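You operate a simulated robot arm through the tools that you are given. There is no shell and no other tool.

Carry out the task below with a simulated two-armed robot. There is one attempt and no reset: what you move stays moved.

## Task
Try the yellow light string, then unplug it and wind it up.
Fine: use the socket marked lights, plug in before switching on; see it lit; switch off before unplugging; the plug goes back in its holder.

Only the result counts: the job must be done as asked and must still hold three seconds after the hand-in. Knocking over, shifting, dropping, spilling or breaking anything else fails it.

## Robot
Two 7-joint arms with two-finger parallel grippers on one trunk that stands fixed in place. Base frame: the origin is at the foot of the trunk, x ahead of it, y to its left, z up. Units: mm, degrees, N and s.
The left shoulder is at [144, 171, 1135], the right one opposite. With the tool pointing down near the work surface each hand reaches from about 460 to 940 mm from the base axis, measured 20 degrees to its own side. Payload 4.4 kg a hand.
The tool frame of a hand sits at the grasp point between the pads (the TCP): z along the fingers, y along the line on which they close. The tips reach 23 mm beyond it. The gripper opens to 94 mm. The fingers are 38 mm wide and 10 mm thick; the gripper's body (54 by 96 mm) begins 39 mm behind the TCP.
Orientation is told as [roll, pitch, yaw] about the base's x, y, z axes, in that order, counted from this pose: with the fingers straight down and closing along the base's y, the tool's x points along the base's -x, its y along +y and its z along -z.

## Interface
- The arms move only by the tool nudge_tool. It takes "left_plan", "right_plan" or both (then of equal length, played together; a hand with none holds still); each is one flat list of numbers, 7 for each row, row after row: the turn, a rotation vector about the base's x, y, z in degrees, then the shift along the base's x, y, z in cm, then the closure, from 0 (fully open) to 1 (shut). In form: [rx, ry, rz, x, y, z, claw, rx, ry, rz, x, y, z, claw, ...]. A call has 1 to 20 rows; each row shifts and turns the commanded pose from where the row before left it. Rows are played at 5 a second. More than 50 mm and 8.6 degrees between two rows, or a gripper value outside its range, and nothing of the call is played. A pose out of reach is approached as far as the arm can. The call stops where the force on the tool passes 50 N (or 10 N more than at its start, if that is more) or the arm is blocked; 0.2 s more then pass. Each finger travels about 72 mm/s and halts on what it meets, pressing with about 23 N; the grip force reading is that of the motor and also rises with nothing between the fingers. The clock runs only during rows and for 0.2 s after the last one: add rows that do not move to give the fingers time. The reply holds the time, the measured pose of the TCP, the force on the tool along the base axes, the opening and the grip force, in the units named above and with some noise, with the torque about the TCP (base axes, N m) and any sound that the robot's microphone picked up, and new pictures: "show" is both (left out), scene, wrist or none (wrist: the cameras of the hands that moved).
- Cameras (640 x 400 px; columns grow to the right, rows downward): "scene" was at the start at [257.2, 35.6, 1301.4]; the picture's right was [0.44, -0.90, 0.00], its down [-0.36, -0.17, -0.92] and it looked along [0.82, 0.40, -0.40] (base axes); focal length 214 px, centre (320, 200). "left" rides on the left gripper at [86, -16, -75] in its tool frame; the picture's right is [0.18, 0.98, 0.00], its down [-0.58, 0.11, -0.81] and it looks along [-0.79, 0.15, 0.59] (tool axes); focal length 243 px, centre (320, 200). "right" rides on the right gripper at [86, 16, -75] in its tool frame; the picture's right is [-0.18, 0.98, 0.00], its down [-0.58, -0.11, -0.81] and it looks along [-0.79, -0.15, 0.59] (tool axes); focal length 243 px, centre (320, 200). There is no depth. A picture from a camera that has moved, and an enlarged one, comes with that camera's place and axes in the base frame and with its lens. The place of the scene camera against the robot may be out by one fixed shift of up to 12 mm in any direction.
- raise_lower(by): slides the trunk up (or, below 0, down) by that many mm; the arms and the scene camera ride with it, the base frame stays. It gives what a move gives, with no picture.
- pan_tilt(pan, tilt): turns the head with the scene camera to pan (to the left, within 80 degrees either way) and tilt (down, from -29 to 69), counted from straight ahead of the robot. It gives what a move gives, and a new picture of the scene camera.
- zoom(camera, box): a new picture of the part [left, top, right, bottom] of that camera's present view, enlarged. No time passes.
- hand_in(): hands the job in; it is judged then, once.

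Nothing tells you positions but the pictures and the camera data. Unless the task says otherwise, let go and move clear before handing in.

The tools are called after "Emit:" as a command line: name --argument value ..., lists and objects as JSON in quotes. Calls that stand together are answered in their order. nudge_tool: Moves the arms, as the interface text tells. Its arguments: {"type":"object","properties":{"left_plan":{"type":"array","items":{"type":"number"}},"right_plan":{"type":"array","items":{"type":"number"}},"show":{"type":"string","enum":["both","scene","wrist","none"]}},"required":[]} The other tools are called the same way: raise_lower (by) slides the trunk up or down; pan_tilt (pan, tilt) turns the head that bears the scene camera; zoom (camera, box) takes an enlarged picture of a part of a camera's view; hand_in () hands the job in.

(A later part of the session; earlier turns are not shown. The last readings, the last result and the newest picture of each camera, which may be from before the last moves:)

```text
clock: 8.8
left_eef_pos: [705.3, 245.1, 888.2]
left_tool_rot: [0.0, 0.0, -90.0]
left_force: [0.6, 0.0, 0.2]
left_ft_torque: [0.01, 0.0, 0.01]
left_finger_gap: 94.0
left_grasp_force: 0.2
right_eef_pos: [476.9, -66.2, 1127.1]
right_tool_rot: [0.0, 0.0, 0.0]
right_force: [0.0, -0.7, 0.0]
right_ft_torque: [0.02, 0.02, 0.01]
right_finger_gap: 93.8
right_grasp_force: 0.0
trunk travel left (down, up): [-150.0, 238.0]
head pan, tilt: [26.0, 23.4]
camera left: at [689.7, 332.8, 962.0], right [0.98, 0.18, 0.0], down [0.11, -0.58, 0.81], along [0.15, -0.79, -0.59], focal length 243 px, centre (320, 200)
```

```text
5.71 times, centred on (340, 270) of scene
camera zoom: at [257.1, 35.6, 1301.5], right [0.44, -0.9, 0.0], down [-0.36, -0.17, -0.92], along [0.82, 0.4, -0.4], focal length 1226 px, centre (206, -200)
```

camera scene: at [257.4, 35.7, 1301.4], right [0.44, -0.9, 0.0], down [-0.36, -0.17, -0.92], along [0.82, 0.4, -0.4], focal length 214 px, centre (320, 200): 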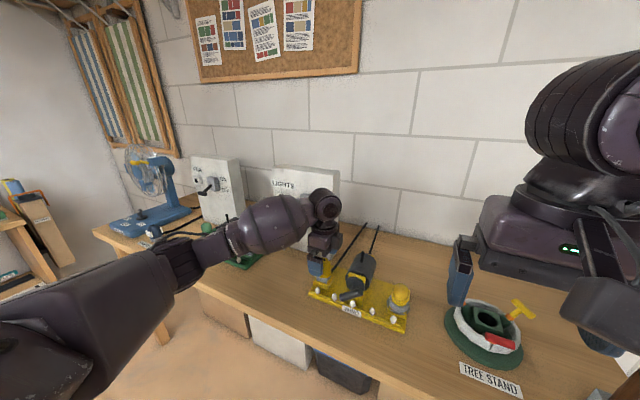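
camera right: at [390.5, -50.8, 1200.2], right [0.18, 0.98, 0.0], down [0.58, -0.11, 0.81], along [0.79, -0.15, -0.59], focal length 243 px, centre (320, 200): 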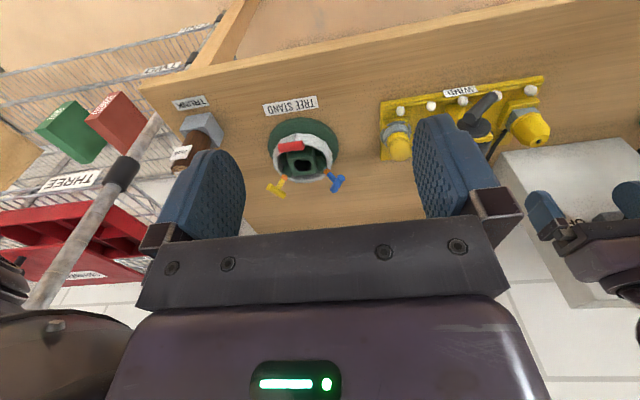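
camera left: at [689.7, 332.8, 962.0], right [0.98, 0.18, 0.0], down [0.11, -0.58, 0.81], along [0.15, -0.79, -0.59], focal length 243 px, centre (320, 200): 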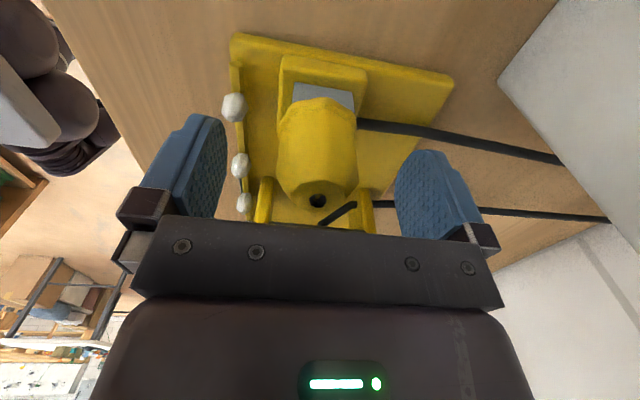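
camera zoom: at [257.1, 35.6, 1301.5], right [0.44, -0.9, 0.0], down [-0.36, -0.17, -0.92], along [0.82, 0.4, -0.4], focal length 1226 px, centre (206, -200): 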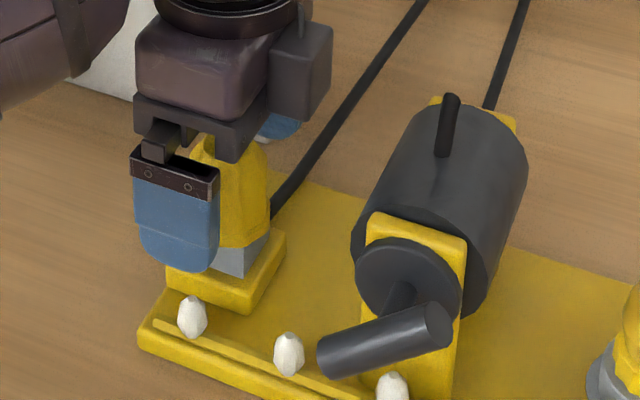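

The fingers straddle the plug, whose body spans roughly z 849–898. I'll go 4 mm lower and close.

Emit:
nudge_tool --left_plan '[0, 0, 0, 0, 0, -0.4, 0, 0, 0, 0, 0, 0, 0, 0.5, 0, 0, 0, 0, 0, 0, 1, 0, 0, 0, 0, 0, 0, 1, 0, 0, 0, 0, 0, 0, 1]'

Emit:
zoom --camera "left" --box '[210, 50, 430, 230]'

```text
clock: 10.0
left_eef_pos: [706.3, 245.7, 883.8]
left_tool_rot: [0.0, 0.1, -90.0]
left_force: [0.5, 0.3, 0.0]
left_ft_torque: [0.03, 0.0, -0.03]
left_finger_gap: 39.0
left_grasp_force: 23.6
right_eef_pos: [475.8, -65.2, 1127.2]
right_tool_rot: [0.0, 0.0, 0.1]
right_force: [0.1, -0.3, -0.7]
right_ft_torque: [0.0, -0.02, -0.02]
right_finger_gap: 94.2
right_grasp_force: 0.0
trunk travel left (down, up): [-150.0, 238.0]
head pan, tilt: [26.0, 23.4]
camera scene: at [257.1, 35.7, 1301.5], right [0.44, -0.9, 0.0], down [-0.36, -0.17, -0.92], along [0.82, 0.4, -0.4], focal length 214 px, centre (320, 200)
camera left: at [689.8, 332.7, 958.2], right [0.98, 0.18, 0.0], down [0.11, -0.58, 0.81], along [0.15, -0.79, -0.59], focal length 243 px, centre (320, 200)
```

scene: 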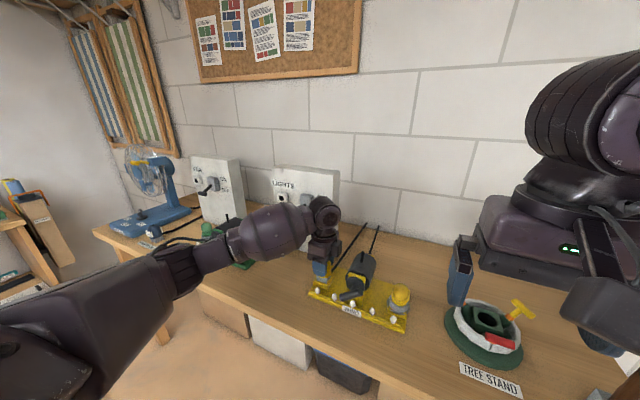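
left: 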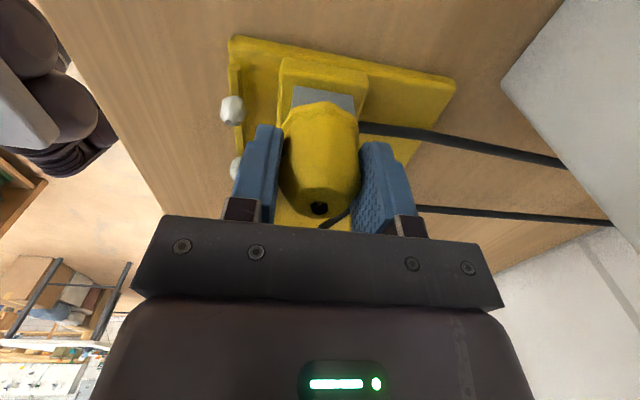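

```text
2.22 times, centred on (320, 140) of left
camera zoom: at [689.8, 332.7, 958.2], right [0.98, 0.18, 0.0], down [0.11, -0.58, 0.81], along [0.15, -0.79, -0.59], focal length 539 px, centre (320, 333)
```

zoom: 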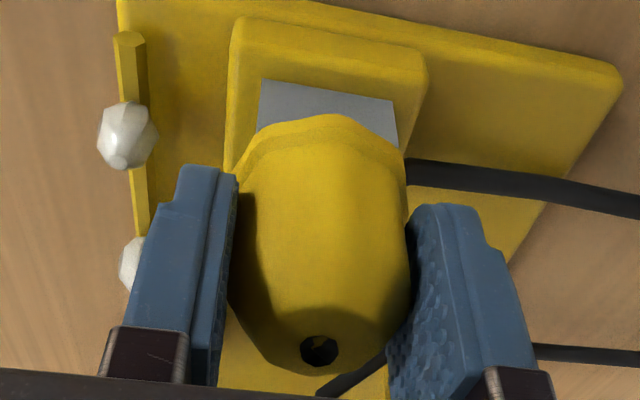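

I have the plug, with a 39 mm gap and a 23 N grip. Next I'll lift it straight up.

Emit:
nudge_tool --left_plan '[0, 0, 0, 0, 0, 0.7, 1, 0, 0, 0, 0, 0, 1.0, 1, 0, 0, 0, 0, 0, 1.5, 1, 0, 0, 0, 0, 0, 2.0, 1, 0, 0, 0, 0, 0, 2.5, 1]'

Emit:
zoom --camera "scene" --box '[290, 210, 410, 310]'

Emit:
zoom --camera "left" --box '[210, 0, 430, 230]'

Emit:
zoom --camera "right" --box '[440, 60, 640, 200]'

```text
clock: 11.2
left_eef_pos: [706.3, 245.8, 962.0]
left_tool_rot: [0.1, 0.1, -90.0]
left_force: [-0.7, -0.4, -0.8]
left_ft_torque: [-0.02, 0.02, 0.0]
left_finger_gap: 38.3
left_grasp_force: 22.9
right_eef_pos: [475.6, -66.2, 1126.3]
right_tool_rot: [-0.1, 0.0, 0.0]
right_force: [-0.4, -0.3, -0.3]
right_ft_torque: [0.01, 0.0, 0.0]
right_finger_gap: 93.7
right_grasp_force: 0.1
trunk travel left (down, up): [-150.0, 238.0]
head pan, tilt: [26.0, 23.4]
camera scene: at [256.6, 35.5, 1301.7], right [0.44, -0.9, 0.0], down [-0.36, -0.17, -0.92], along [0.83, 0.4, -0.4], focal length 214 px, centre (320, 200)
camera left: at [689.5, 332.7, 1036.1], right [0.98, 0.18, 0.0], down [0.11, -0.58, 0.81], along [0.15, -0.79, -0.59], focal length 243 px, centre (320, 200)
```

scene: 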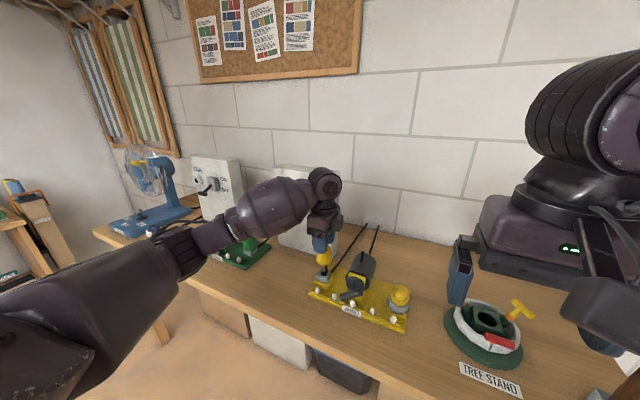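
left: 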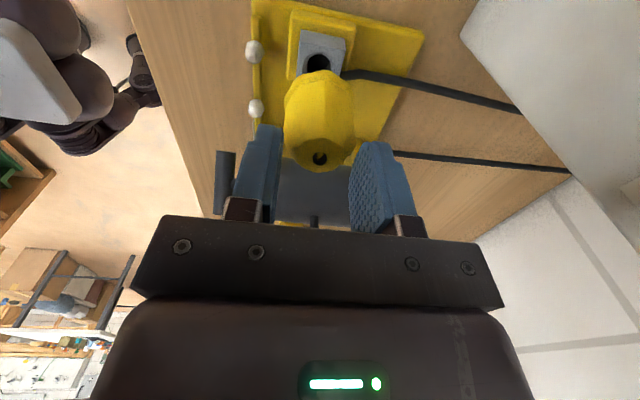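

```text
4.00 times, centred on (350, 260) of scene
camera zoom: at [256.6, 35.5, 1301.7], right [0.44, -0.9, 0.0], down [-0.36, -0.17, -0.92], along [0.83, 0.4, -0.4], focal length 858 px, centre (200, -40)
```

zoom: 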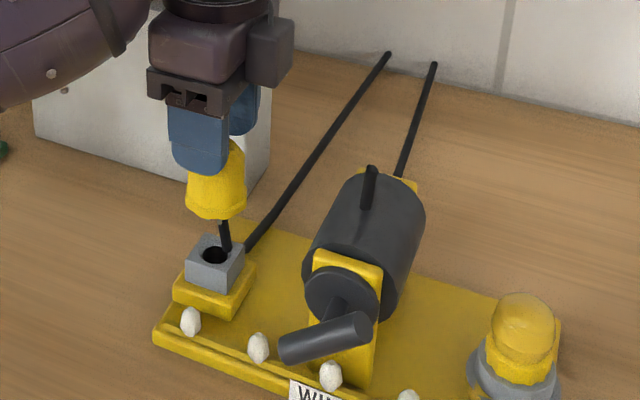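

```text
1.74 times, centred on (320, 115) of left
camera zoom: at [689.5, 332.7, 1036.1], right [0.98, 0.18, 0.0], down [0.11, -0.58, 0.81], along [0.15, -0.79, -0.59], focal length 422 px, centre (320, 348)
```

zoom: 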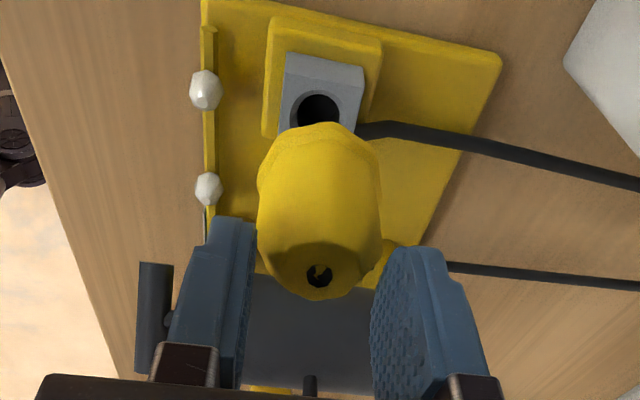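

```text
2.86 times, centred on (540, 130) of right
camera zoom: at [389.3, -50.4, 1201.2], right [0.18, 0.98, 0.0], down [0.58, -0.11, 0.81], along [0.79, -0.15, -0.59], focal length 693 px, centre (-309, 400)
```

zoom: 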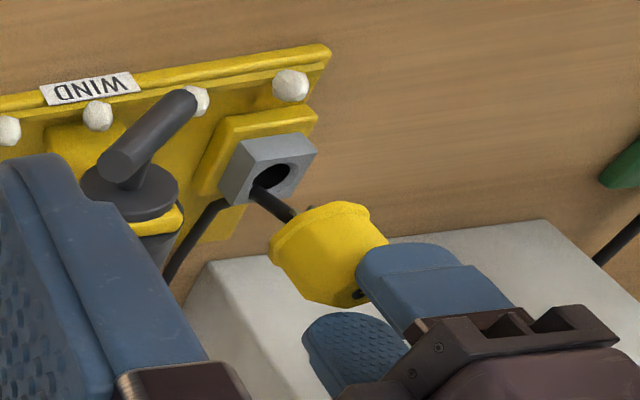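

The plug is out, and something black runs from it towards the holder, either a pin or the cord. I'll look closer.

Emit:
zoom --camera "scene" --box '[325, 245, 365, 275]'

Emit:
zoom --camera "right" --box '[505, 95, 575, 145]'

```text
13.33 times, centred on (345, 260) of scene
camera zoom: at [256.6, 35.5, 1301.7], right [0.44, -0.9, 0.0], down [-0.36, -0.17, -0.92], along [0.83, 0.4, -0.4], focal length 2860 px, centre (-13, -600)
```

zoom: 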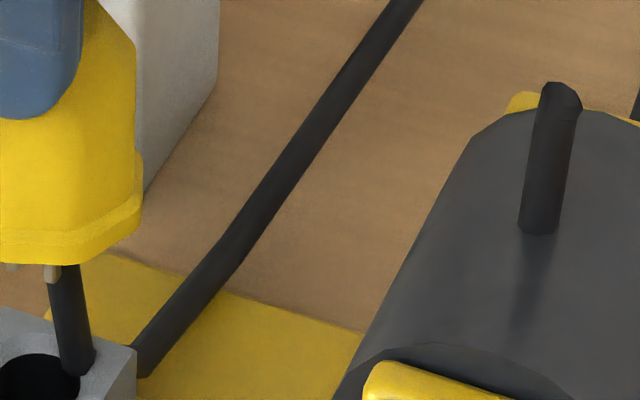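

```text
8.00 times, centred on (540, 120) of right
camera zoom: at [389.3, -50.4, 1201.2], right [0.18, 0.98, 0.0], down [0.58, -0.11, 0.81], along [0.79, -0.15, -0.59], focal length 1941 px, centre (-1440, 840)
```

zoom: 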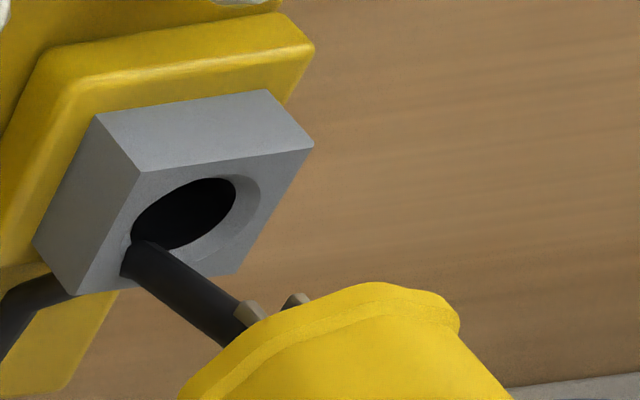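

The cord feeds out through the holder to the plug, and two brass prongs stick out below it. I'll raise the plug clear, pull back a little, and pitch the hand so the prongs point forward at the box.

Emit:
nudge_tool --left_plan '[0, 0, 0, -1.5, 1.8, 2.6, 1, 0, 0, 0, -1.5, 1.8, 2.6, 1, 0, 0, 0, -1.6, 1.8, 2.6, 1, 0, -8.18, 0, 0, 0, 0, 1, 0, -8.18, 0, 0, 0, 0, 1, 0, -8.18, 0, 0, 0, 0, 1, 0, -8.18, 0, 0, 0, 0, 1, 0, -8.18, 0, 0, 0, 0, 1]'

```text
clock: 13.0
left_eef_pos: [660.2, 300.6, 1039.2]
left_tool_rot: [41.2, 0.0, -90.1]
left_force: [-0.2, 0.6, -0.7]
left_ft_torque: [0.03, -0.01, 0.01]
left_finger_gap: 38.7
left_grasp_force: 23.7
right_eef_pos: [475.5, -66.3, 1126.4]
right_tool_rot: [0.0, 0.0, -0.1]
right_force: [-0.2, -0.2, 0.1]
right_ft_torque: [-0.01, 0.01, 0.0]
right_finger_gap: 94.2
right_grasp_force: 0.1
trunk travel left (down, up): [-150.0, 238.0]
head pan, tilt: [26.0, 23.4]
camera scene: at [257.1, 35.7, 1301.5], right [0.44, -0.9, 0.0], down [-0.36, -0.17, -0.92], along [0.82, 0.4, -0.4], focal length 214 px, centre (320, 200)
camera left: at [598.8, 386.5, 1084.7], right [0.74, 0.18, 0.65], down [-0.45, -0.58, 0.68], along [0.5, -0.79, -0.35], focal length 243 px, centre (320, 200)
```

scene: 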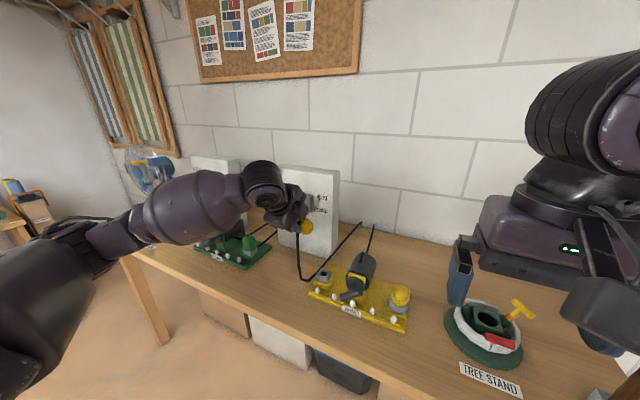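
left: 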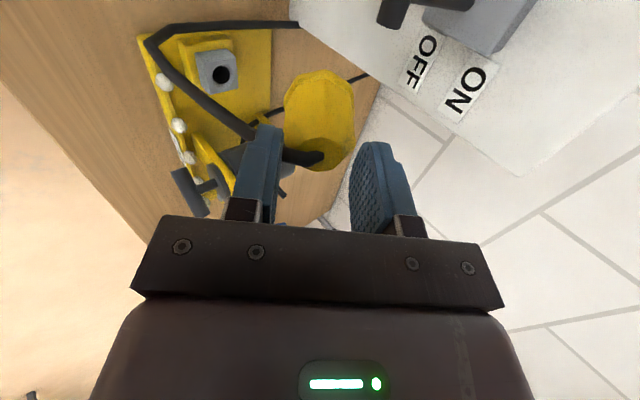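

The cord trails from the back of the plug with slack. I'll finish pitching the hand to horizontal and carry the plug across to the front of the LIGHTS socket, keeping well back from the box.

Emit:
nudge_tool --left_plan '[0, -8.15, 0, 0, 1.0, 0, 1, 0, -8.15, 0, 0, 2.0, 0, 1, 0, -8.15, 0, 0, 2.0, -0.5, 1, 0, -8.15, 0, 0, 2.5, -0.5, 1, 0, -8.15, 0, 0, 2.5, -0.6, 1, 0, -8.15, 0, 0, 2.5, -0.6, 1, 0, 0, 0, 0, 2.4, -0.6, 1]'

```text
clock: 14.6
left_eef_pos: [660.9, 447.6, 1010.5]
left_tool_rot: [90.0, 0.1, -90.0]
left_force: [-0.6, 0.1, 0.2]
left_ft_torque: [0.02, 0.03, 0.02]
left_finger_gap: 38.5
left_grasp_force: 22.9
right_eef_pos: [475.2, -66.3, 1126.3]
right_tool_rot: [0.0, 0.1, 0.0]
right_force: [1.1, 0.6, 1.1]
right_ft_torque: [-0.02, -0.02, -0.01]
right_finger_gap: 94.1
right_grasp_force: 0.0
trunk travel left (down, up): [-150.0, 238.0]
head pan, tilt: [26.0, 23.4]
camera scene: at [256.8, 35.7, 1301.6], right [0.44, -0.9, 0.0], down [-0.36, -0.17, -0.92], along [0.82, 0.4, -0.4], focal length 214 px, centre (320, 200)
camera left: at [585.7, 535.2, 995.1], right [0.0, 0.18, 0.98], down [-0.81, -0.58, 0.11], along [0.59, -0.79, 0.15], focal length 243 px, centre (320, 200)
```

scene: 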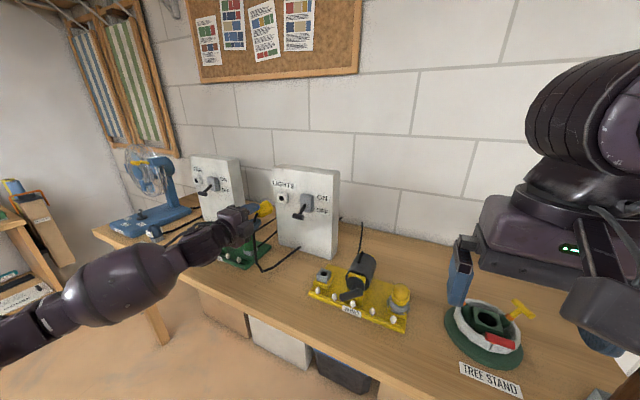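
left: 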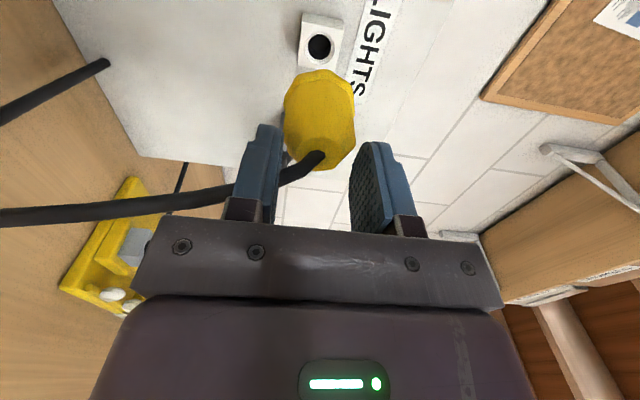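

The hand is level with the socket in view ahead. I'll zoom in to measure the plug and hole alignment.

Emit:
zoom --camera "left" --box '[250, 0, 400, 180]'

Emit:
zoom --camera "scene" --box '[215, 165, 345, 265]'

Emit:
zoom --camera "scene" --box '[250, 185, 300, 225]'

Emit:
zoom --camera "right" --box '[480, 60, 640, 260]'

```text
2.22 times, centred on (325, 90) of left
camera zoom: at [585.7, 535.2, 995.1], right [0.0, 0.18, 0.98], down [-0.81, -0.58, 0.11], along [0.59, -0.79, 0.15], focal length 539 px, centre (309, 444)
```

zoom: 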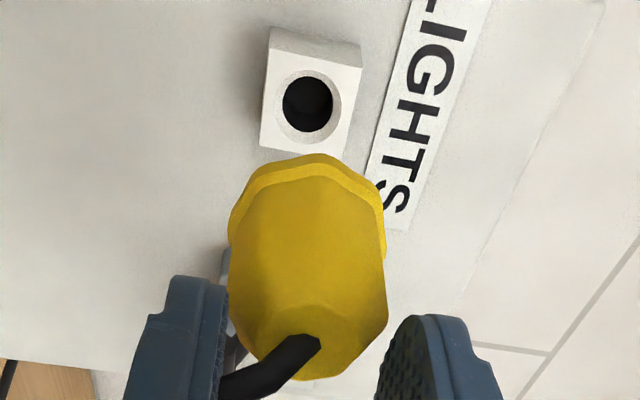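

```text
4.00 times, centred on (280, 215) of scene
camera zoom: at [256.8, 35.7, 1301.6], right [0.44, -0.9, 0.0], down [-0.36, -0.17, -0.92], along [0.82, 0.4, -0.4], focal length 858 px, centre (480, 140)
```

zoom: 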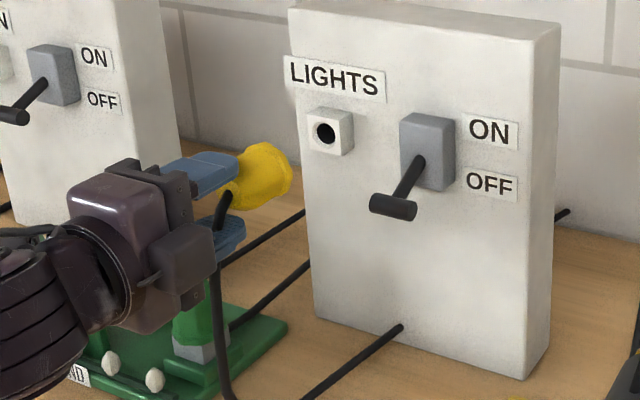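

```text
10.00 times, centred on (275, 205) of scene
camera zoom: at [256.8, 35.7, 1301.6], right [0.44, -0.9, 0.0], down [-0.36, -0.17, -0.92], along [0.82, 0.4, -0.4], focal length 2145 px, centre (770, 150)
```

zoom: 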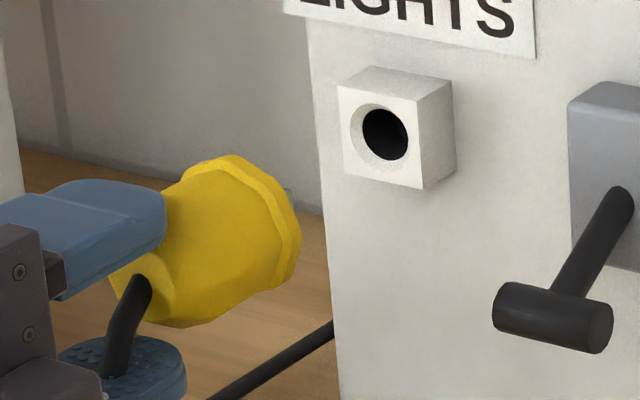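

```text
2.00 times, centred on (560, 160) of right
camera zoom: at [389.5, -50.2, 1201.1], right [0.18, 0.98, 0.0], down [0.58, -0.11, 0.81], along [0.79, -0.15, -0.59], focal length 485 px, centre (-160, 280)
```

zoom: 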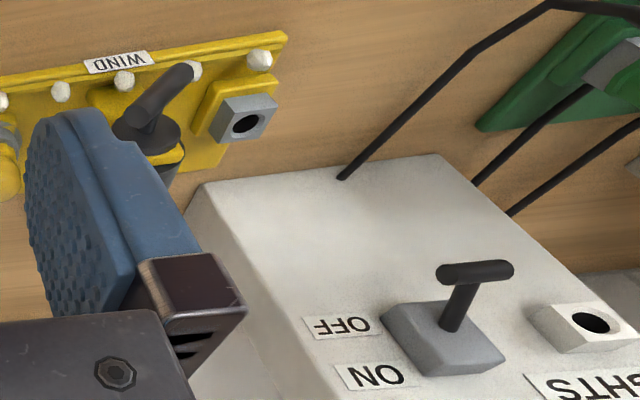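

The measured hole centre is about [803, 451, 1010.8] and the plug axis is within about 2 mm of it. I'll shift slightly in y and advance to roughly 20 mm short of the socket face.

Emit:
nudge_tool --left_plan '[0, 0, 0, 2.5, 0.2, 0, 1, 0, 0, 0, 2.5, 0, 0, 1, 0, 0, 0, 2.0, 0, 0, 1, 0, 0, 0, 0, 0, 0, 1]'

Emit:
zoom --camera "left" --box '[250, 0, 400, 180]'

Emit:
zoom --camera "scene" --box '[250, 185, 300, 225]'

Emit:
zoom --camera "right" --box '[540, 140, 640, 240]'

```text
clock: 15.6
left_eef_pos: [731.7, 450.2, 1010.4]
left_tool_rot: [89.8, 0.0, -90.0]
left_force: [0.5, -0.2, -0.4]
left_ft_torque: [0.04, 0.04, 0.0]
left_finger_gap: 38.3
left_grasp_force: 22.7
right_eef_pos: [476.8, -65.9, 1126.5]
right_tool_rot: [0.0, 0.0, 0.1]
right_force: [-0.6, -0.6, -1.1]
right_ft_torque: [-0.01, -0.02, 0.04]
right_finger_gap: 94.1
right_grasp_force: 0.1
trunk travel left (down, up): [-150.0, 238.0]
head pan, tilt: [26.0, 23.4]
camera scene: at [257.1, 35.6, 1301.5], right [0.44, -0.9, 0.0], down [-0.36, -0.17, -0.92], along [0.82, 0.4, -0.4], focal length 214 px, centre (320, 200)
camera left: at [656.8, 537.2, 994.3], right [0.0, 0.18, 0.98], down [-0.81, -0.58, 0.11], along [0.59, -0.79, 0.15], focal length 243 px, centre (320, 200)
```

scene: 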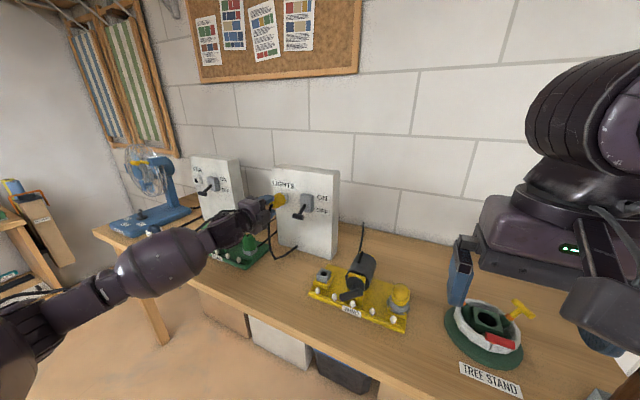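
left: 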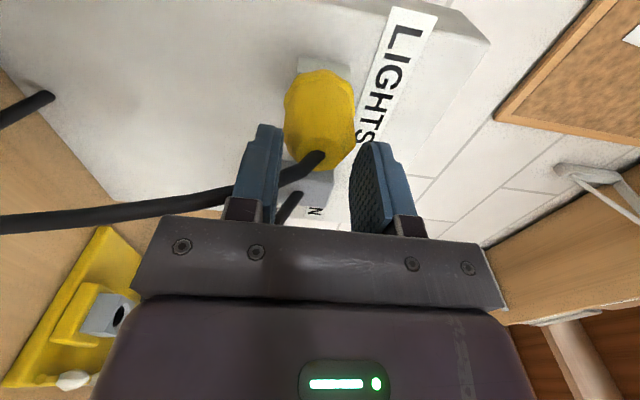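

```text
2.22 times, centred on (325, 90) of left
camera zoom: at [656.8, 537.2, 994.3], right [0.0, 0.18, 0.98], down [-0.81, -0.58, 0.11], along [0.59, -0.79, 0.15], focal length 539 px, centre (309, 444)
```

zoom: 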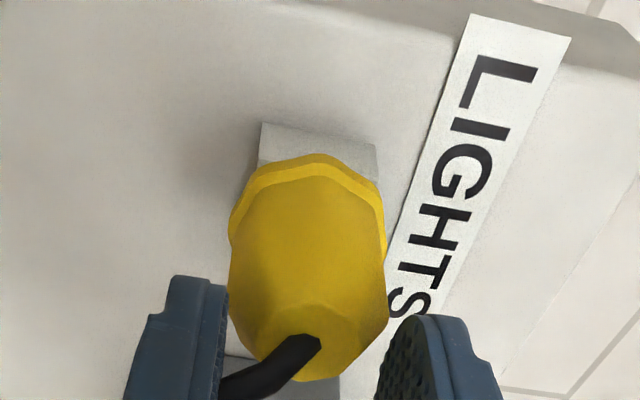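

```text
10.00 times, centred on (275, 205) of scene
camera zoom: at [257.1, 35.6, 1301.5], right [0.44, -0.9, 0.0], down [-0.36, -0.17, -0.92], along [0.82, 0.4, -0.4], focal length 2145 px, centre (770, 150)
```

zoom: 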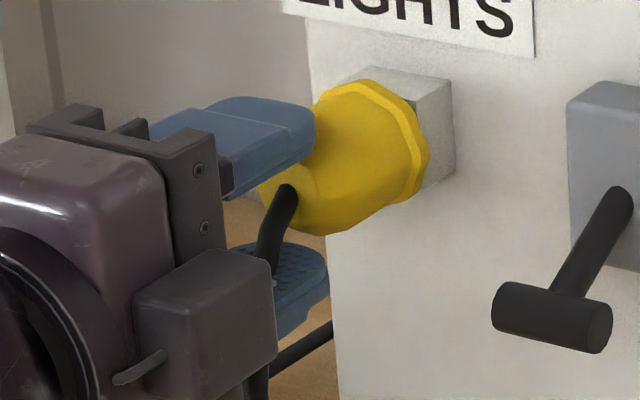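

```text
4.00 times, centred on (590, 190) of right
camera zoom: at [389.8, -50.3, 1200.9], right [0.18, 0.98, 0.0], down [0.58, -0.11, 0.81], along [0.79, -0.15, -0.59], focal length 970 px, centre (-760, 240)
```

zoom: 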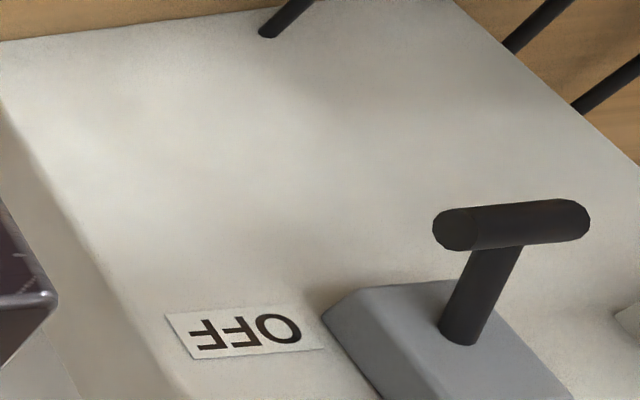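

The plug slid about 30 mm outwards in the grip when it left the holder, so its rim is already close to the socket face. I'll inch forward gently and watch the force.

Emit:
nudge_tool --left_plan '[0, 0, 0, 0.2, 0.1, 0.03, 1, 0, 0, 0, 0.2, 0, 0, 1, 0, 0, 0, 0, 0, 0, 1]'

Emit:
zoom --camera "left" --box '[250, 0, 400, 180]'

Emit:
zoom --camera "scene" --box '[260, 185, 300, 215]'

```text
clock: 16.4
left_eef_pos: [734.0, 451.1, 1010.6]
left_tool_rot: [89.8, -0.1, -90.0]
left_force: [-3.6, 0.6, -0.9]
left_ft_torque: [0.01, 0.03, 0.03]
left_finger_gap: 38.3
left_grasp_force: 22.8
right_eef_pos: [475.7, -65.3, 1124.5]
right_tool_rot: [0.0, 0.0, 0.0]
right_force: [0.1, -0.9, -0.2]
right_ft_torque: [-0.01, 0.0, 0.0]
right_finger_gap: 93.9
right_grasp_force: 0.2
trunk travel left (down, up): [-150.0, 238.0]
head pan, tilt: [26.0, 23.4]
camera scene: at [256.7, 35.7, 1301.5], right [0.44, -0.9, 0.0], down [-0.36, -0.17, -0.92], along [0.83, 0.4, -0.4], focal length 214 px, centre (320, 200)
camera left: at [659.5, 538.3, 994.5], right [0.0, 0.18, 0.98], down [-0.81, -0.58, 0.11], along [0.59, -0.79, 0.15], focal length 243 px, centre (320, 200)
```

scene: 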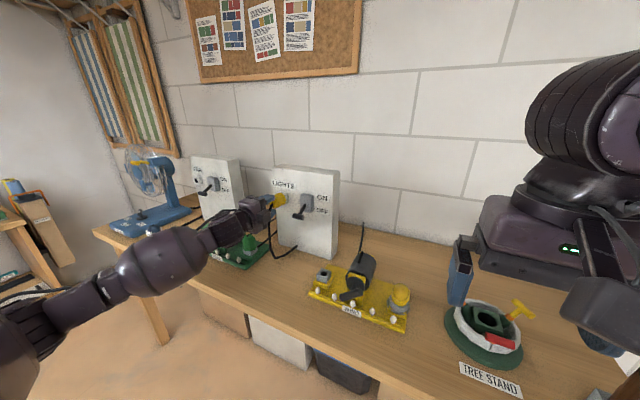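
left: 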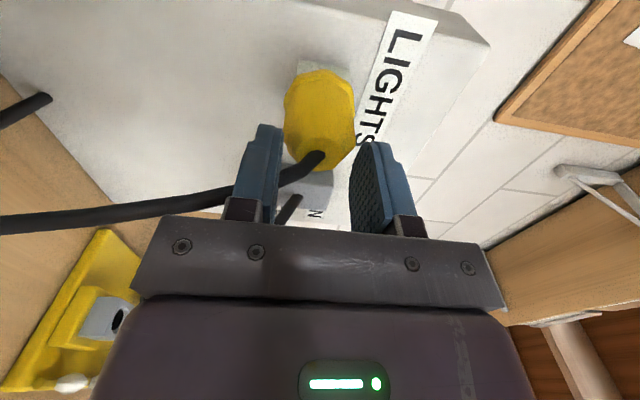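

```text
2.22 times, centred on (325, 90) of left
camera zoom: at [659.5, 538.3, 994.5], right [0.0, 0.18, 0.98], down [-0.81, -0.58, 0.11], along [0.59, -0.79, 0.15], focal length 539 px, centre (309, 444)
```

zoom: 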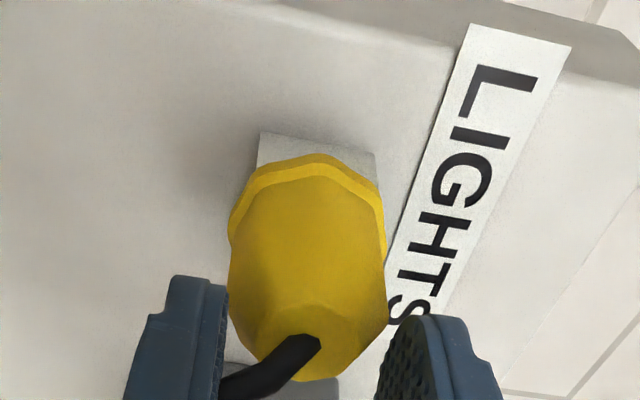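

```text
13.33 times, centred on (280, 200) of scene
camera zoom: at [256.7, 35.7, 1301.5], right [0.44, -0.9, 0.0], down [-0.36, -0.17, -0.92], along [0.83, 0.4, -0.4], focal length 2860 px, centre (853, 200)
```

zoom: 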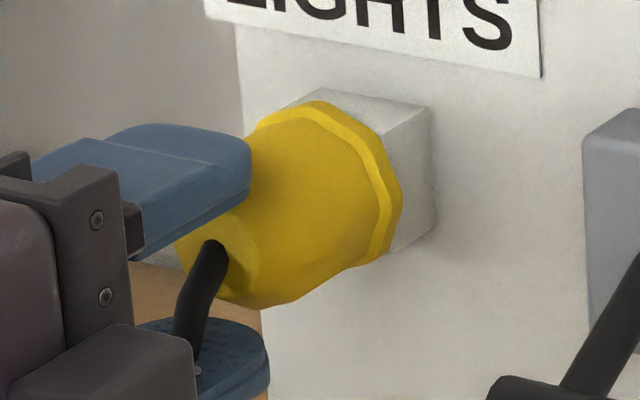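

There's light contact at about 3.6 N, so I'll keep pushing in slowly.

Emit:
nudge_tool --left_plan '[0, 0, 0, 0.2, 0, 0, 1, 0, 0, 0, 0.2, 0, 0, 1, 0, 0, 0, 0, 0, 0, 1]' --show "none"

Emit:
zoom --camera "left" --box '[250, 0, 400, 180]'

Emit:
zoom --camera "scene" --box '[260, 185, 300, 215]'

```text
clock: 17.2
left_eef_pos: [736.3, 451.4, 1010.6]
left_tool_rot: [89.9, -0.1, -90.0]
left_force: [-38.6, -0.8, -9.4]
left_ft_torque: [0.04, 0.41, -0.05]
left_finger_gap: 38.4
left_grasp_force: 23.5
right_eef_pos: [474.3, -64.8, 1126.5]
right_tool_rot: [-0.1, -0.2, 0.0]
right_force: [-0.1, 0.2, 0.1]
right_ft_torque: [-0.01, -0.02, 0.01]
right_finger_gap: 94.3
right_grasp_force: 0.1
trunk travel left (down, up): [-150.0, 238.0]
head pan, tilt: [26.0, 23.4]
```

```text
2.22 times, centred on (325, 90) of left
camera zoom: at [661.4, 538.4, 994.6], right [0.0, 0.18, 0.98], down [-0.81, -0.58, 0.11], along [0.59, -0.79, 0.15], focal length 539 px, centre (309, 444)
```

zoom: 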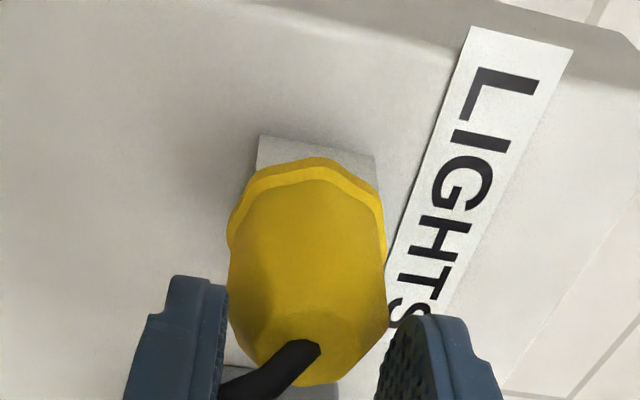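

```text
13.33 times, centred on (280, 200) of scene
camera zoom: at [254.3, 36.1, 1301.9], right [0.44, -0.9, 0.0], down [-0.35, -0.17, -0.92], along [0.83, 0.4, -0.39], focal length 2860 px, centre (853, 200)
```

zoom: 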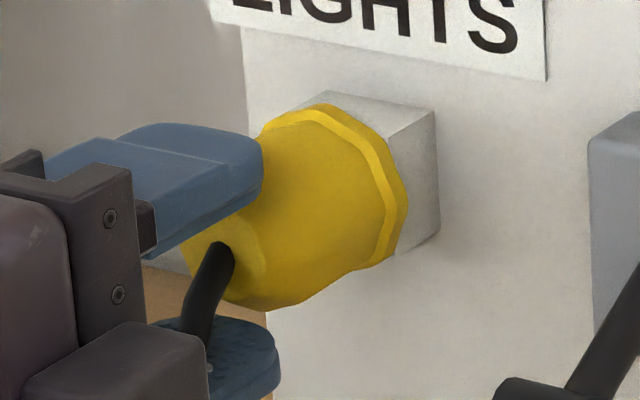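

The force is now firm at 38 N, and the geometry puts the plug rim against the socket face at about x 803. I'll test seating by backing off slightly and checking that the socket resists a gentle pull.

Emit:
nudge_tool --left_plan '[0, 0, 0, -0.2, 0, 0.0, 1, 0, 0, 0, -0.15, 0, 0, 1, 0, 0, 0, -0.1, 0, 0, 1, 0, 0, 0, 0, 0, 0, 1]' --show "none"

Emit:
zoom --camera "left" --box '[250, 0, 400, 180]'

```text
clock: 18.2
left_eef_pos: [734.7, 450.6, 1012.5]
left_tool_rot: [89.9, 0.0, -90.1]
left_force: [0.8, 0.9, -0.3]
left_ft_torque: [0.04, 0.02, 0.01]
left_finger_gap: 38.5
left_grasp_force: 22.9
right_eef_pos: [475.2, -65.3, 1126.2]
right_tool_rot: [0.1, -0.1, -0.1]
right_force: [0.3, 0.6, -0.3]
right_ft_torque: [-0.02, -0.01, 0.0]
right_finger_gap: 94.0
right_grasp_force: 0.1
trunk travel left (down, up): [-150.0, 238.0]
head pan, tilt: [26.0, 23.4]
```

```text
2.22 times, centred on (325, 90) of left
camera zoom: at [659.2, 538.7, 996.1], right [0.0, 0.18, 0.98], down [-0.81, -0.58, 0.11], along [0.59, -0.79, 0.15], focal length 539 px, centre (309, 444)
```

zoom: 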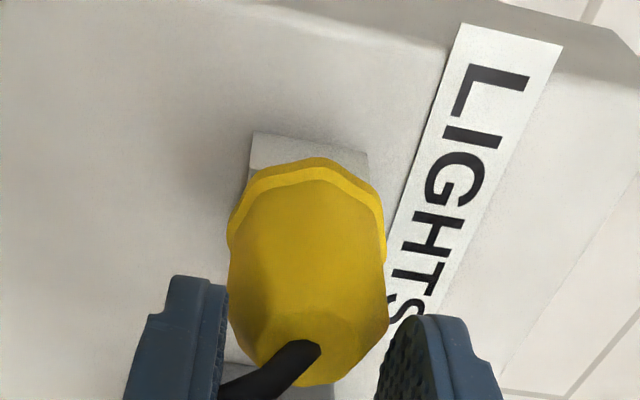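

The plug is lined up, but I can't confirm it's fully seated. The left hand will keep holding it while I bring the right hand round, pointing forward with its camera looking across, to inspect the socket and later work the switch.

Emit:
nudge_tool --right_plan '[0, 0, 8.18, 0.5, 2.0, 0, 1, 0, 0, 8.18, 0.5, 2.0, 0, 1, 0, 0, 8.18, 0.5, 2.0, 0, 1, 0, 0, 8.18, 0.5, 2.0, 0, 1, 0, 0, 8.18, 0.5, 2.0, 0, 1, 0, 0, 8.18, 0.5, 2.0, 0, 1, 0, 0, 8.18, 0.5, 2.0, 0, 1, 0, 0, 8.18, 0.5, 2.0, 0, 1, 0, 0, 8.18, 0.5, 2.0, 0, 1, 0, 0, 8.18, 0.5, 2.0, 0, 1, 0, 0, 8.18, 0.5, 2.0, 0, 1]'

```text
clock: 20.6
left_eef_pos: [733.5, 451.1, 1010.7]
left_tool_rot: [89.8, -0.1, -90.0]
left_force: [-0.4, -0.2, -0.5]
left_ft_torque: [0.0, 0.04, 0.0]
left_finger_gap: 38.4
left_grasp_force: 22.9
right_eef_pos: [531.1, 155.1, 1124.3]
right_tool_rot: [0.1, 0.0, 90.0]
right_force: [-0.7, -0.3, -0.5]
right_ft_torque: [-0.02, 0.01, -0.02]
right_finger_gap: 0.1
right_grasp_force: 23.3
trunk travel left (down, up): [-150.0, 238.0]
head pan, tilt: [26.0, 23.4]
camera scene: at [257.1, 35.9, 1301.4], right [0.44, -0.9, 0.0], down [-0.36, -0.17, -0.92], along [0.82, 0.4, -0.4], focal length 214 px, centre (320, 200)
camera right: at [515.7, 67.3, 1200.2], right [-0.98, 0.18, 0.0], down [0.11, 0.58, 0.81], along [0.15, 0.79, -0.59], focal length 243 px, centre (320, 200)
```

scene: 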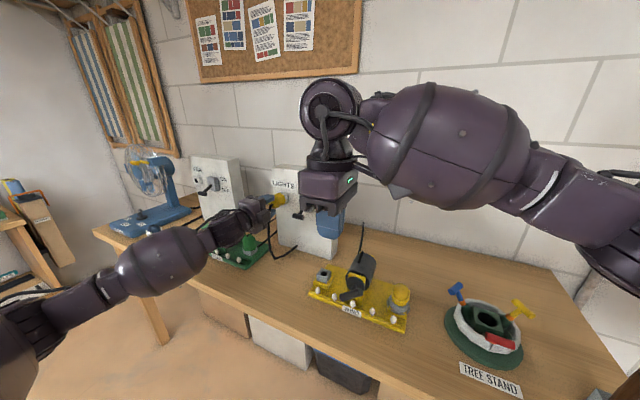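
right: 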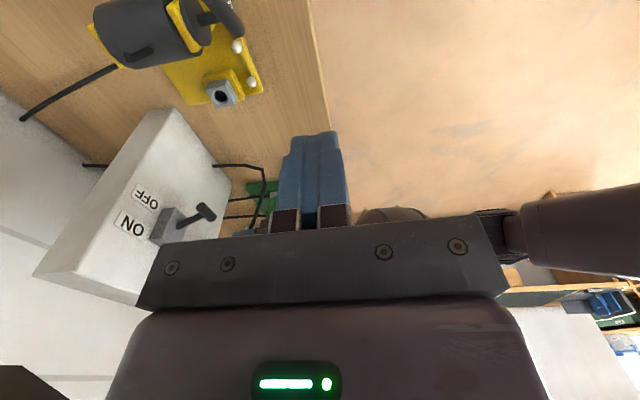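

The right hand follows well. Now I'll pitch it to horizontal while it moves toward the switch area, stopping short of it.

Emit:
nudge_tool --right_plan '[0, -8.18, 0, 0.6, 1.2, -1.1, 1, 0, -8.18, 0, 0.6, 1.2, -1.1, 1, 0, -8.18, 0, 0.6, 1.2, -1.1, 1, 0, -8.18, 0, 0.6, 1.2, -1.1, 1, 0, -8.18, 0, 0.6, 1.2, -1.1, 1, 0, -8.18, 0, 0.6, 1.2, -1.1, 1, 0, -8.18, 0, 0.6, 1.2, -1.1, 1, 0, -8.18, 0, 0.6, 1.2, -1.1, 1, 0, -8.18, 0, 0.6, 1.2, -1.1, 1, 0, -8.18, 0, 0.6, 1.2, -1.1, 1, 0, -8.18, 0, 0.6, 1.2, -1.1, 1]'

```text
clock: 22.8
left_eef_pos: [734.2, 450.7, 1011.1]
left_tool_rot: [89.8, 0.0, -90.0]
left_force: [-0.1, -0.2, -0.8]
left_ft_torque: [0.01, 0.03, 0.01]
left_finger_gap: 38.5
left_grasp_force: 23.3
right_eef_pos: [667.9, 208.9, 1102.0]
right_tool_rot: [-80.8, -6.7, 81.2]
right_force: [-0.5, 0.1, 0.3]
right_ft_torque: [-0.03, -0.03, 0.01]
right_finger_gap: 0.0
right_grasp_force: 23.4
trunk travel left (down, up): [-150.0, 238.0]
head pan, tilt: [26.0, 23.4]
stopped in row 10 (right hand): the arm was blocked; the commanded pose is now the measured one
camera scene: at [257.1, 35.0, 1301.5], right [0.44, -0.9, 0.0], down [-0.36, -0.17, -0.92], along [0.82, 0.4, -0.4], focal length 214 px, centre (320, 200)
camera right: at [579.7, 135.3, 1086.3], right [-0.11, 0.32, -0.94], down [-0.68, 0.66, 0.3], along [0.72, 0.68, 0.15], focal length 243 px, centre (320, 200)
```

scene: 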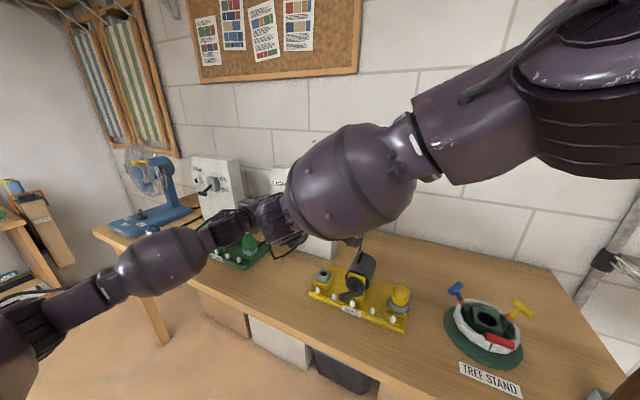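
right: 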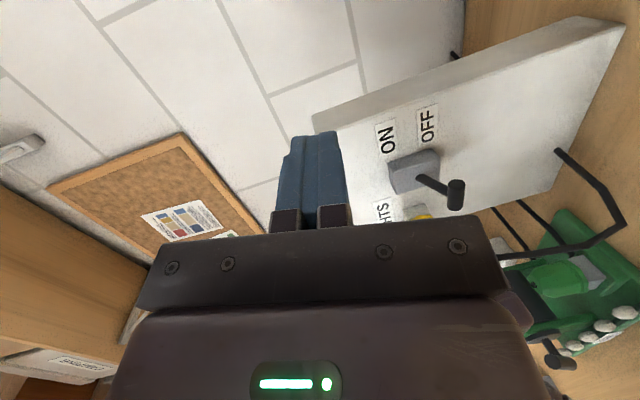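

The right arm reached a joint limit there, but its camera now sees the switch and the plug from the other side. I'll zoom in.

Emit:
zoom --camera "right" --box '[370, 120, 520, 240]'

Emit:
zoom --camera "scene" --box '[200, 160, 440, 310]'

```text
3.33 times, centred on (445, 180) of right
camera zoom: at [579.7, 135.3, 1086.3], right [-0.11, 0.32, -0.94], down [-0.68, 0.66, 0.3], along [0.72, 0.68, 0.15], focal length 809 px, centre (-97, 267)
```

zoom: 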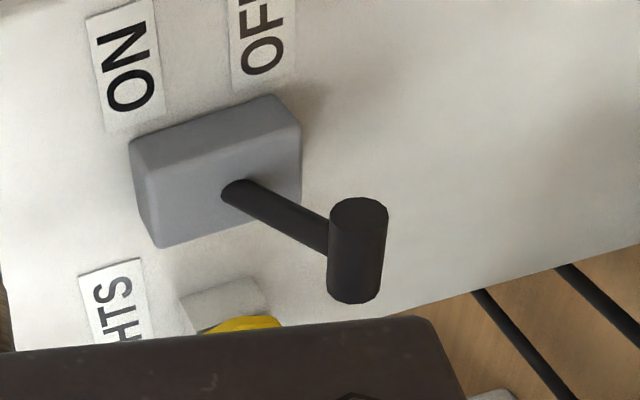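

```text
2.67 times, centred on (320, 235) of scene
camera zoom: at [257.1, 35.0, 1301.5], right [0.44, -0.9, 0.0], down [-0.36, -0.17, -0.92], along [0.82, 0.4, -0.4], focal length 572 px, centre (320, 107)
```

zoom: 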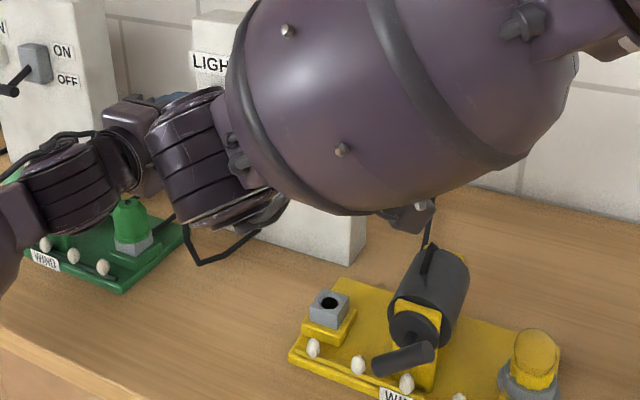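

Emit:
nudge_tool --right_plan '[0, 0, 0, -2.5, 1.5, 1.0, 1, 0, 0, 0, -2.5, 1.5, 1.0, 1]'

Emit:
zoom --camera "right" --box '[350, 100, 520, 240]'

```text
clock: 23.4
left_eef_pos: [733.1, 452.1, 1011.1]
left_tool_rot: [89.8, 0.0, -90.1]
left_force: [-0.4, 0.2, -0.4]
left_ft_torque: [-0.01, 0.04, 0.02]
left_finger_gap: 38.7
left_grasp_force: 23.4
right_eef_pos: [628.0, 230.5, 1125.4]
right_tool_rot: [-81.3, -7.1, 79.9]
right_force: [0.1, 0.4, -0.4]
right_ft_torque: [0.01, 0.02, 0.01]
right_finger_gap: 0.0
right_grasp_force: 22.9
trunk travel left (down, up): [-150.0, 238.0]
head pan, tilt: [26.0, 23.4]
camera scene: at [256.8, 35.7, 1301.7], right [0.44, -0.9, 0.0], down [-0.36, -0.17, -0.92], along [0.83, 0.4, -0.4], focal length 214 px, centre (320, 200)
camera right: at [538.6, 158.3, 1111.0], right [-0.09, 0.33, -0.94], down [-0.67, 0.68, 0.3], along [0.73, 0.66, 0.16], focal length 243 px, centre (320, 200)
```

scene: 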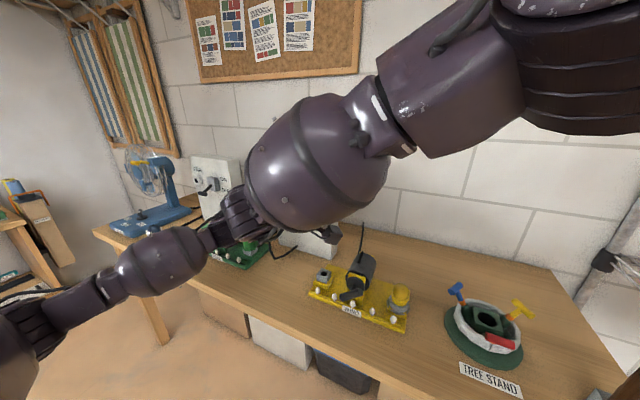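
right: 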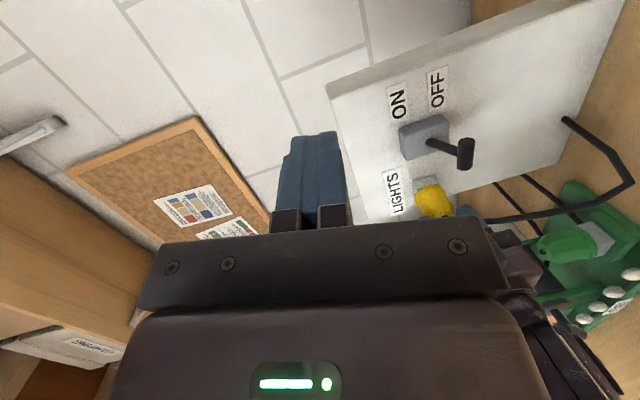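

```text
2.86 times, centred on (435, 170) of right
camera zoom: at [538.6, 158.3, 1111.0], right [-0.09, 0.33, -0.94], down [-0.67, 0.68, 0.3], along [0.73, 0.66, 0.16], focal length 693 px, centre (-9, 286)
```

zoom: 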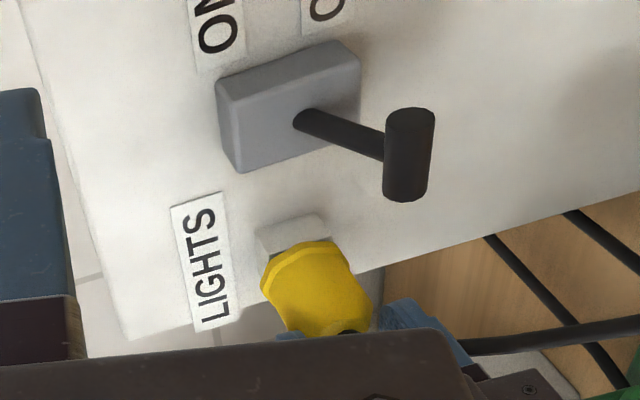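

Emit:
zoom --camera "right" --box '[405, 165, 465, 215]'

```text
8.00 times, centred on (435, 190) of right
camera zoom: at [538.6, 158.3, 1111.0], right [-0.09, 0.33, -0.94], down [-0.67, 0.68, 0.3], along [0.73, 0.66, 0.16], focal length 1941 px, centre (-600, 280)
```

zoom: 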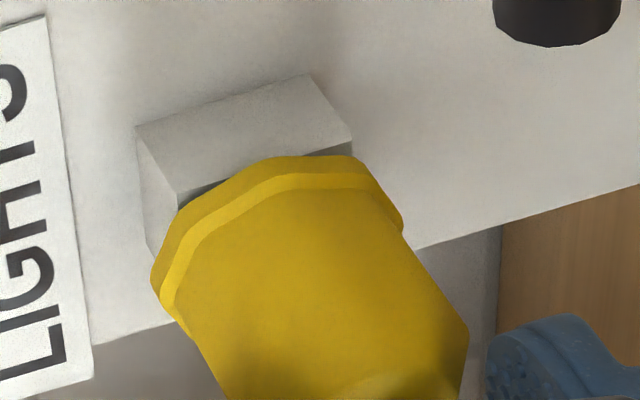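

From this side the plug rim sits right at the socket face. I'll push it home once more and then do a proper pull test.

Emit:
nudge_tool --left_plan '[0, 0, 0, 0.2, 0, 0, 1, 0, 0, 0, 0.2, 0, 0, 1, 0, 0, 0, 0.1, 0, 0, 1, 0, 0, 0, 0, 0, 0, 1]' --show "none"

Emit:
zoom --camera "right" --box '[405, 165, 465, 215]'

Emit:
zoom --camera "left" --box '[250, 0, 400, 180]'

```text
clock: 24.4
left_eef_pos: [736.8, 451.2, 1010.8]
left_tool_rot: [89.7, -0.1, -90.0]
left_force: [-32.4, 1.0, -4.7]
left_ft_torque: [0.01, 0.25, 0.0]
left_finger_gap: 38.4
left_grasp_force: 23.3
right_eef_pos: [620.9, 233.5, 1128.6]
right_tool_rot: [-81.1, -7.5, 80.5]
right_force: [0.6, -0.5, 0.1]
right_ft_torque: [0.01, 0.0, 0.02]
right_finger_gap: 0.0
right_grasp_force: 22.9
trunk travel left (down, up): [-150.0, 238.0]
head pan, tilt: [26.0, 23.4]
```

```text
8.00 times, centred on (435, 190) of right
camera zoom: at [532.8, 162.3, 1113.0], right [-0.1, 0.33, -0.94], down [-0.68, 0.67, 0.31], along [0.73, 0.67, 0.16], focal length 1941 px, centre (-600, 280)
```

zoom: 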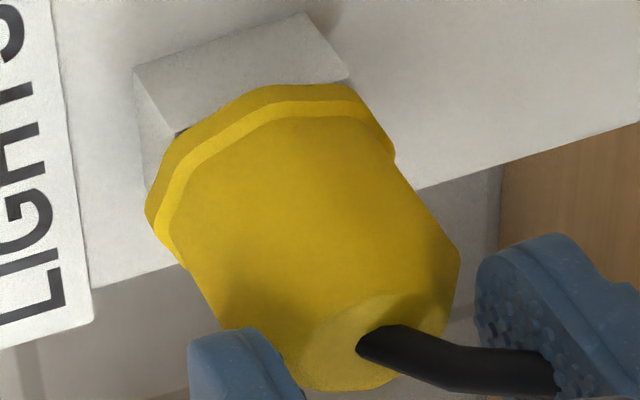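

```text
2.22 times, centred on (325, 90) of left
camera zoom: at [661.6, 538.7, 995.0], right [0.0, 0.18, 0.98], down [-0.81, -0.58, 0.11], along [0.59, -0.79, 0.15], focal length 539 px, centre (309, 444)
```

zoom: 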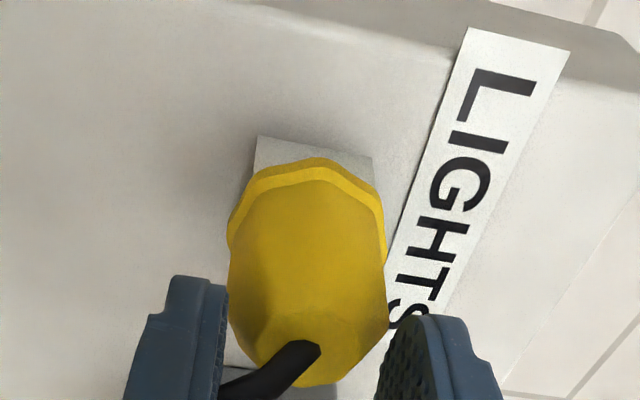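

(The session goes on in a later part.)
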